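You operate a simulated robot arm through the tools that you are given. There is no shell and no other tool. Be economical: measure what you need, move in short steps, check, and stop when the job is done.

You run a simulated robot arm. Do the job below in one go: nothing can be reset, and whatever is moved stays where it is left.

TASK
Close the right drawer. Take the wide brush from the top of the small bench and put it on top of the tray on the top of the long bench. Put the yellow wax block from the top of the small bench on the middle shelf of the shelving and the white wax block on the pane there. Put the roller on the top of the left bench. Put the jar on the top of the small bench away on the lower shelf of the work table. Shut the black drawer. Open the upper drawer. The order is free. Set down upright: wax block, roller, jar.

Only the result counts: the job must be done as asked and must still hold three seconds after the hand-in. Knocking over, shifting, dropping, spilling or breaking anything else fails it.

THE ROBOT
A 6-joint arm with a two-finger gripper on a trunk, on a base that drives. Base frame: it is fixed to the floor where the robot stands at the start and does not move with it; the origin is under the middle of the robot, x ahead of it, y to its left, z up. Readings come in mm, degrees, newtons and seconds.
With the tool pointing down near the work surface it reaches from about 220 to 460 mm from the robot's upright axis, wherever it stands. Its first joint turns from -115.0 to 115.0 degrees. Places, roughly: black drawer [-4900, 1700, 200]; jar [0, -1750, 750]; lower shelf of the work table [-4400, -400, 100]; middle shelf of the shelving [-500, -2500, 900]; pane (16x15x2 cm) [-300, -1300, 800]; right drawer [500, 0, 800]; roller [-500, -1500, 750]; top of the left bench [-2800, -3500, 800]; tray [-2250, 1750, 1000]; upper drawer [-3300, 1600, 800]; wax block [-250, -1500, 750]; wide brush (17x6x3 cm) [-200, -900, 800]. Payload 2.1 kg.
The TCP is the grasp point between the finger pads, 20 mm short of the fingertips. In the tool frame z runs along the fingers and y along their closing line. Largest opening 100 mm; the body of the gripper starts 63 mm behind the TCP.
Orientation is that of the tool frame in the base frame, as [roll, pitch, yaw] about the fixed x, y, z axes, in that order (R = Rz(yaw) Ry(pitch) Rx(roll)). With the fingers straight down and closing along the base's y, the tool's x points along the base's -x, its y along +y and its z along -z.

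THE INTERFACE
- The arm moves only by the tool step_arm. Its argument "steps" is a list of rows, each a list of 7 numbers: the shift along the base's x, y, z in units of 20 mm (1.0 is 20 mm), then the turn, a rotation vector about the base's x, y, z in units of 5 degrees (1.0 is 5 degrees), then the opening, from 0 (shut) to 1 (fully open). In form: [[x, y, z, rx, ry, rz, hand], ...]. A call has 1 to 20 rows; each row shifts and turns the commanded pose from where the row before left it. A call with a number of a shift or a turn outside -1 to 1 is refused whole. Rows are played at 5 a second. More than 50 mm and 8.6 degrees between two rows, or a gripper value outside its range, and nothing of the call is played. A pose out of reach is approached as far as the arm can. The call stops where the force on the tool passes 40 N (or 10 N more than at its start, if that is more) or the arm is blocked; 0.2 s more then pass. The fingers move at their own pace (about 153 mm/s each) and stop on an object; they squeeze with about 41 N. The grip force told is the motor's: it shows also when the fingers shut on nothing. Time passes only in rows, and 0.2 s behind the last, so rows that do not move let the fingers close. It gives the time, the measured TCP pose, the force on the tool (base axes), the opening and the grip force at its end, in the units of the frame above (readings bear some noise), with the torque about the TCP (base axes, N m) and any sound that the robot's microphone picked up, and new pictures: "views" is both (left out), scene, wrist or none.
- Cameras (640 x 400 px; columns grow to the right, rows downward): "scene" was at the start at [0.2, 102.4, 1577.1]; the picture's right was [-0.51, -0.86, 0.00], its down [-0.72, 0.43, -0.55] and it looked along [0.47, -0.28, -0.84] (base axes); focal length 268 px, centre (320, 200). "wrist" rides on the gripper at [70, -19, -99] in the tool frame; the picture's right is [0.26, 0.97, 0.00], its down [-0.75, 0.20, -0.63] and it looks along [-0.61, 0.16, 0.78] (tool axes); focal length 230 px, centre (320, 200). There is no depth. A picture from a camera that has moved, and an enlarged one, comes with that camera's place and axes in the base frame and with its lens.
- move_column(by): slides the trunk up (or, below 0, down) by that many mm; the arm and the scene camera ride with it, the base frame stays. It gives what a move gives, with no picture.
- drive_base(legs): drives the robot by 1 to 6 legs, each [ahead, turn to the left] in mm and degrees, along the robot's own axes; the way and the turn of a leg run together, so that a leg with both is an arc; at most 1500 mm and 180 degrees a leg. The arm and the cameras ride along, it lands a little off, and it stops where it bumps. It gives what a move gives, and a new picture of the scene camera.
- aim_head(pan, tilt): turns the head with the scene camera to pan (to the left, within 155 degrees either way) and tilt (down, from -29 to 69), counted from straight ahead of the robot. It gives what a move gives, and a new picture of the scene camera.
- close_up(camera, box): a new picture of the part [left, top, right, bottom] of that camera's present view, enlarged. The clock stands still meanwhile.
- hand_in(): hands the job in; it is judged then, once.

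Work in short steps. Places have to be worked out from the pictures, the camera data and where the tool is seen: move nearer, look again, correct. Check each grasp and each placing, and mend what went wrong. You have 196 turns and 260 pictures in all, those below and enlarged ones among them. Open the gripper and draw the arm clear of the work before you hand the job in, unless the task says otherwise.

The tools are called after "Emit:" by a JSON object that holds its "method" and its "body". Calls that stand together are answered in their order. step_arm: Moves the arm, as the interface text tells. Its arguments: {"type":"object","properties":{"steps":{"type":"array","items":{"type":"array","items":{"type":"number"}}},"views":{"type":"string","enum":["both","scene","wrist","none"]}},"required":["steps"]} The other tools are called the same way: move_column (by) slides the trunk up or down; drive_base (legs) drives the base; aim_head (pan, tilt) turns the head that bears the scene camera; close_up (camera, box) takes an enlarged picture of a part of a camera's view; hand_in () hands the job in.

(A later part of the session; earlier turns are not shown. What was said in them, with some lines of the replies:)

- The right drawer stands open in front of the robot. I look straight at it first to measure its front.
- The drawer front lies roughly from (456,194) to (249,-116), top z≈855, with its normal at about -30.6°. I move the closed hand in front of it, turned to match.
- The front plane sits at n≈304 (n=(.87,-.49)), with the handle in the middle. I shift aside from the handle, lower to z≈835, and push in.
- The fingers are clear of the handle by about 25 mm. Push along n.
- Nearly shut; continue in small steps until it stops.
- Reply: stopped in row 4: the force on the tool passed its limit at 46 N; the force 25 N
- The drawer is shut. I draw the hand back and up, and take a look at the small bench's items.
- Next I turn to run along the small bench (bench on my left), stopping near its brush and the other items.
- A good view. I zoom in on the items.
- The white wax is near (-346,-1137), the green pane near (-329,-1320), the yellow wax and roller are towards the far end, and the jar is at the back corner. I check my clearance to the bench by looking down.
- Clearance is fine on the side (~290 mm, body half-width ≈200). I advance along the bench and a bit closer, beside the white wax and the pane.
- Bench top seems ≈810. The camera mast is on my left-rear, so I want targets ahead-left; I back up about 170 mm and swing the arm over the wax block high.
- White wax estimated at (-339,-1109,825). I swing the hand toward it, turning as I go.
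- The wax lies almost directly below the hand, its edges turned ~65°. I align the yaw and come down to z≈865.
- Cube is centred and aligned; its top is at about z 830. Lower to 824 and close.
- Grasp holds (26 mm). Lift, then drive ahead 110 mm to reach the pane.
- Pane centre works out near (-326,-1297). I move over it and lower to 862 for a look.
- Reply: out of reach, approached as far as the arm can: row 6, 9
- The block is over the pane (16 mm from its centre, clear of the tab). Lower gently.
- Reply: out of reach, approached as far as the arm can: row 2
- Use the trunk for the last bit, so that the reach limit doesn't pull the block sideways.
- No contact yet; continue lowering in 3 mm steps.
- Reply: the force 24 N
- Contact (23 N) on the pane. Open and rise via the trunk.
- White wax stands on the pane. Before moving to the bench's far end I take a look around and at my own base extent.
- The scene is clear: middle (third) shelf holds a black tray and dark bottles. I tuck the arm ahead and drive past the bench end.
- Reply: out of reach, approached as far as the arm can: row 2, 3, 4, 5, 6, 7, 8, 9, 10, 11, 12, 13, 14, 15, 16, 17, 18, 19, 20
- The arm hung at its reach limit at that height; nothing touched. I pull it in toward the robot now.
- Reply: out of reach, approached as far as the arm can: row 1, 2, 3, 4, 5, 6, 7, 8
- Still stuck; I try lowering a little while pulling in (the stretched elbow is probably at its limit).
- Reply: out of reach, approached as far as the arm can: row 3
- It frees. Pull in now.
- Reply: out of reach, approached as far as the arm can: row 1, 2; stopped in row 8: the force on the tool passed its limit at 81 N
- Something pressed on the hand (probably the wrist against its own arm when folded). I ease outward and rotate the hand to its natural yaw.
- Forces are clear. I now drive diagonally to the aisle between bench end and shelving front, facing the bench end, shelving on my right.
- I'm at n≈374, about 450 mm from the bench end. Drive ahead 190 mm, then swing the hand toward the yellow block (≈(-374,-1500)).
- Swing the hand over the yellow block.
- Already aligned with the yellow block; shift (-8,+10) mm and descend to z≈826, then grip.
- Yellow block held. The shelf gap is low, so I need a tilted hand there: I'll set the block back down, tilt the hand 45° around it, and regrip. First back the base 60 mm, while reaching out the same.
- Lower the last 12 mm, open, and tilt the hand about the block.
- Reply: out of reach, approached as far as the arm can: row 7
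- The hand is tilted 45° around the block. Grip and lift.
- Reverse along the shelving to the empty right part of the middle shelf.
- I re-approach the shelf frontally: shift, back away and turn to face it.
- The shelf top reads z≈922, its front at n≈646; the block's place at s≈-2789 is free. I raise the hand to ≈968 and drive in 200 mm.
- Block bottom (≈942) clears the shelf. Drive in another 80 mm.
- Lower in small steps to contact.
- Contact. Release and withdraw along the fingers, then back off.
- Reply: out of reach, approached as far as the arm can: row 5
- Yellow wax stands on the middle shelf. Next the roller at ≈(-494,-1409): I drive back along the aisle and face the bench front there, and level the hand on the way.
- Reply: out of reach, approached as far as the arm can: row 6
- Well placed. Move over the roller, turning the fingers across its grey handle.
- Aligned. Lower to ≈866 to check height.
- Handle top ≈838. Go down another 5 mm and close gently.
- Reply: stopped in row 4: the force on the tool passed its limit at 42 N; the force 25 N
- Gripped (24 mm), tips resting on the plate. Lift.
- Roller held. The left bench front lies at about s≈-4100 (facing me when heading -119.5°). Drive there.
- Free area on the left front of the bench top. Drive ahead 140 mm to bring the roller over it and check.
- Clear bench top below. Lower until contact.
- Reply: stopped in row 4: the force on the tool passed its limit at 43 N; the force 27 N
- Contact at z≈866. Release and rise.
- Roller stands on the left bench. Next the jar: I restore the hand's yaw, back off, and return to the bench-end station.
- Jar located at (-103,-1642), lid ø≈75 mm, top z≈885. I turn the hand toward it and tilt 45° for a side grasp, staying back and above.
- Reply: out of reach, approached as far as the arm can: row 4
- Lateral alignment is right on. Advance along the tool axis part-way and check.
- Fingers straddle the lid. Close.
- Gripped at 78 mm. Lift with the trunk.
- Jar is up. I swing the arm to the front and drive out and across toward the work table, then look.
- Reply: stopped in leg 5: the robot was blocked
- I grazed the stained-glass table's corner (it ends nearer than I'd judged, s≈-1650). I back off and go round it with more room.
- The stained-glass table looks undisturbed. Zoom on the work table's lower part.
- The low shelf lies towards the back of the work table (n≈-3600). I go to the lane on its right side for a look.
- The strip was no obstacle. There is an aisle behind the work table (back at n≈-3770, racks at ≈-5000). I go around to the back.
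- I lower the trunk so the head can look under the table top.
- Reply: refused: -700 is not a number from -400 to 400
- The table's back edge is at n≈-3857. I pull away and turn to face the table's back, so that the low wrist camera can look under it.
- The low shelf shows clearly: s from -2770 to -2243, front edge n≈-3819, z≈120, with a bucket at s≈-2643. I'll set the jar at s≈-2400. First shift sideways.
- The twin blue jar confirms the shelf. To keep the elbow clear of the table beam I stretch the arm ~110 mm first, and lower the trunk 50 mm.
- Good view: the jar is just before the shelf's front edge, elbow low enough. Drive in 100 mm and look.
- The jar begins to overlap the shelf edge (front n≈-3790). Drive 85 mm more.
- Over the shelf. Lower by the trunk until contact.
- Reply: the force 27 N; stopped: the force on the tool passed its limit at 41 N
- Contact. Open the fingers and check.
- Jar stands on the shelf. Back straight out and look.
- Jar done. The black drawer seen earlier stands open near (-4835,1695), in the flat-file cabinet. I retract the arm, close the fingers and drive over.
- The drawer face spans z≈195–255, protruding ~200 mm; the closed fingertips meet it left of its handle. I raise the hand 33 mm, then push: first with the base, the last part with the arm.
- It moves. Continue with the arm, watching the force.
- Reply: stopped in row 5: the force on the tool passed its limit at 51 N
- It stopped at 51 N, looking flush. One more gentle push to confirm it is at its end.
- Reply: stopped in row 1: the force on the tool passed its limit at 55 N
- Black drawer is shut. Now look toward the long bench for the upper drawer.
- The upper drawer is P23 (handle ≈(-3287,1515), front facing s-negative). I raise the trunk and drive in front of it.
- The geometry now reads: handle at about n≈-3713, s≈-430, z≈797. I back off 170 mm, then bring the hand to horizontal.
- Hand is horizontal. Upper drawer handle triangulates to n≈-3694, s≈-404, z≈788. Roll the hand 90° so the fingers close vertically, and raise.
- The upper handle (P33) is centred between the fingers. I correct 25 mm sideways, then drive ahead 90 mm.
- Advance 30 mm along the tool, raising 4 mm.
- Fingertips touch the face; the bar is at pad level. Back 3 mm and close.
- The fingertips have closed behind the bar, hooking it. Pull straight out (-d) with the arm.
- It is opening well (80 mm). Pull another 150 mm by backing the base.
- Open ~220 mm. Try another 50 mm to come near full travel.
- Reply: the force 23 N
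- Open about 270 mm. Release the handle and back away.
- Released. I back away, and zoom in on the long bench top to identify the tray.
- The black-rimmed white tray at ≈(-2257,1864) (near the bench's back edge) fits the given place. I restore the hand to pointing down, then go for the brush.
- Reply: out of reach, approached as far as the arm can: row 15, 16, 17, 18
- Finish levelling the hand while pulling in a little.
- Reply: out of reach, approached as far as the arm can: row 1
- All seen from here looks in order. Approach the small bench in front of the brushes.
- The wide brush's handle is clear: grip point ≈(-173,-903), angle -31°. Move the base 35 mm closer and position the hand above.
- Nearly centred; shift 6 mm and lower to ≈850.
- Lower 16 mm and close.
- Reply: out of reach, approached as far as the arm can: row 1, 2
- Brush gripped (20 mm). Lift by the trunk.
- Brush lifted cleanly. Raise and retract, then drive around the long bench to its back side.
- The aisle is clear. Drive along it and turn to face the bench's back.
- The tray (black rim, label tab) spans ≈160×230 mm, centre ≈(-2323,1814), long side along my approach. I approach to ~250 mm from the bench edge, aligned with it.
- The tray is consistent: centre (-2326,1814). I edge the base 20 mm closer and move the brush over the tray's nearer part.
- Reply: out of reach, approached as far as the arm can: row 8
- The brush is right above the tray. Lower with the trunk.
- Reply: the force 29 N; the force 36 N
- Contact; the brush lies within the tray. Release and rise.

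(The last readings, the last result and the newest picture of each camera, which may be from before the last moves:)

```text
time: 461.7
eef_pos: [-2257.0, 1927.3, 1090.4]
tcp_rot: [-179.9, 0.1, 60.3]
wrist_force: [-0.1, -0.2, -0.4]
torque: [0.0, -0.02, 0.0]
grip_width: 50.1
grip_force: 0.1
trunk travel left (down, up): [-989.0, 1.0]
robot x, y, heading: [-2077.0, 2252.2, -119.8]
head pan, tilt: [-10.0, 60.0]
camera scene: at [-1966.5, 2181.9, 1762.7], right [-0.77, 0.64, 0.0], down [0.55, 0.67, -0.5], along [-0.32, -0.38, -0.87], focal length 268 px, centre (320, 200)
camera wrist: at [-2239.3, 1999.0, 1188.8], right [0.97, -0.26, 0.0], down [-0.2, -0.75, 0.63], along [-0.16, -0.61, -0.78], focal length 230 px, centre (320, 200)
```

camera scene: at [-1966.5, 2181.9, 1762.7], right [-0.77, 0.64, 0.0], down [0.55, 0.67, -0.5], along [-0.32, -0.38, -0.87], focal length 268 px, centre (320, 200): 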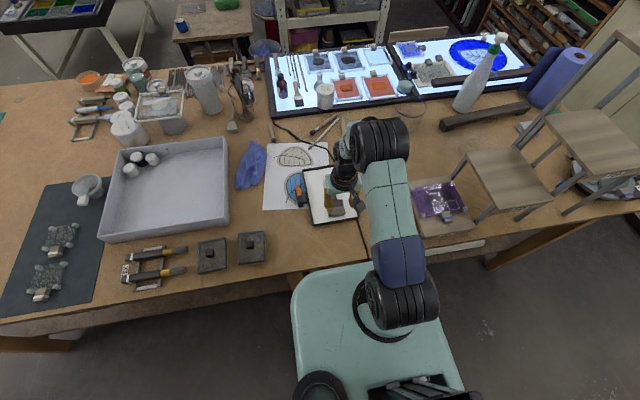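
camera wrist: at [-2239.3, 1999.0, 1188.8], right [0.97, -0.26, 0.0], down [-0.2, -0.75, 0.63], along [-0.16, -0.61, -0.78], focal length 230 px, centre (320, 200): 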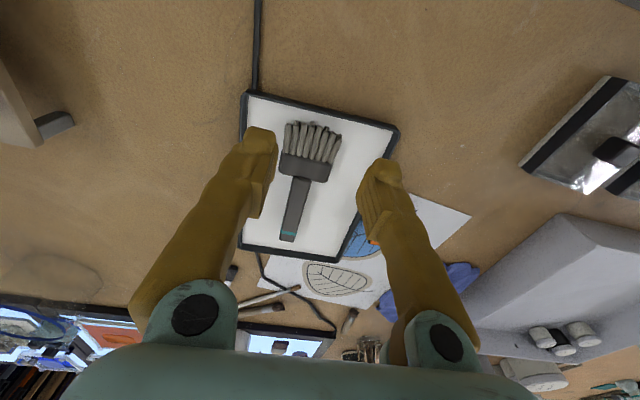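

The brush lies in the tray. One zoom to double-check that object and its surroundings.

Emit:
{"method": "drive_base", "body": {"legs": [[-250, 0]]}}

Emit:
{"method": "aim_head", "body": {"pan": 5, "tilt": 45}}

Emit:
{"method": "close_up", "body": {"camera": "scene", "box": [190, 90, 430, 240]}}

```text
time: 463.6
eef_pos: [-2135.6, 2139.8, 1088.0]
tcp_rot: [-180.0, -0.1, 60.3]
wrist_force: [0.1, -0.8, -1.5]
torque: [-0.01, -0.04, -0.01]
grip_width: 49.8
grip_force: 0.1
trunk travel left (down, up): [-989.0, 1.0]
robot x, y, heading: [-1949.9, 2468.3, -119.5]
head pan, tilt: [-10.0, 60.0]
camera scene: at [-1845.5, 2394.0, 1762.7], right [-0.77, 0.64, 0.0], down [0.55, 0.67, -0.5], along [-0.32, -0.38, -0.87], focal length 268 px, centre (320, 200)
```

scene: 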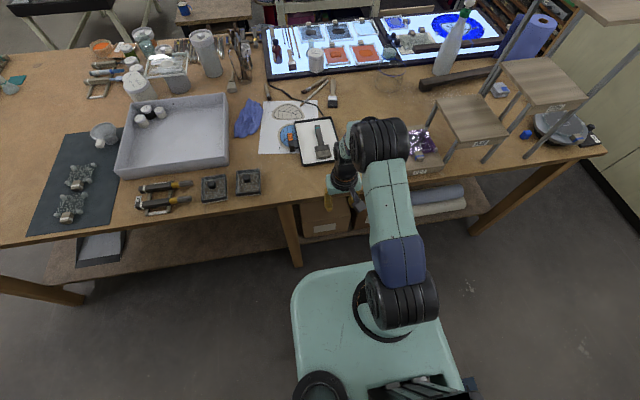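

```text
time: 464.3
eef_pos: [-2133.8, 2144.2, 1090.2]
tcp_rot: [-179.9, 0.1, 60.3]
wrist_force: [0.0, 0.2, 1.0]
torque: [-0.04, -0.03, -0.04]
grip_width: 49.6
grip_force: 0.1
trunk travel left (down, up): [-989.0, 1.0]
robot x, y, heading: [-1952.1, 2470.6, -119.6]
head pan, tilt: [5.0, 45.0]
camera scene: at [-1834.2, 2376.2, 1782.1], right [-0.91, 0.42, 0.0], down [0.3, 0.64, -0.71], along [-0.3, -0.64, -0.71], focal length 268 px, centre (320, 200)
```

scene: 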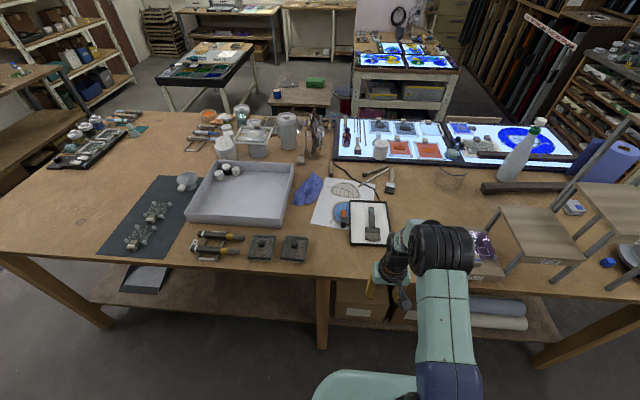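

```text
2.67 times, centred on (310, 165) of scene
camera zoom: at [-1834.2, 2376.2, 1782.1], right [-0.91, 0.42, 0.0], down [0.3, 0.64, -0.71], along [-0.3, -0.64, -0.71], focal length 714 px, centre (347, 293)
```

zoom: 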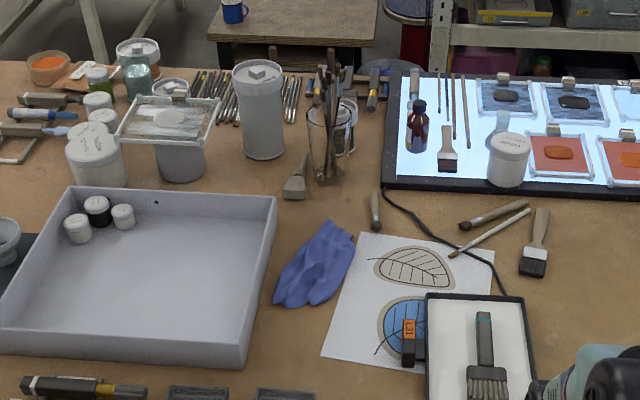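

Every part of the task has been done and checked in the pictures. The hand is open and clear of the work, so I hand the job in.

Emit:
{"method": "hand_in", "body": {}}

```text
The job is handed in.
```

I finished every part of the task and handed it in; each result looked right in the pictures.

- **Drawers:** the right drawer and the black drawer are shut. The upper drawer (P33) is open about 270 mm.
- **Brush:** the wide brush lies in the black-rimmed tray on the long bench. A larger grey basin on the same bench could also be called a tray. I chose the black-rimmed one because it matches the given position.
- **Wax blocks:** the yellow block is upright on the middle shelf, and the white block is on the green pane on the small bench.
- **Roller and jar:** the roller is upright on the left bench, and the jar is upright on the low shelf of the work table.

While carrying the jar, the base bumped the corner of the stained-glass table and stopped. The table and its contents looked undisturbed afterwards.
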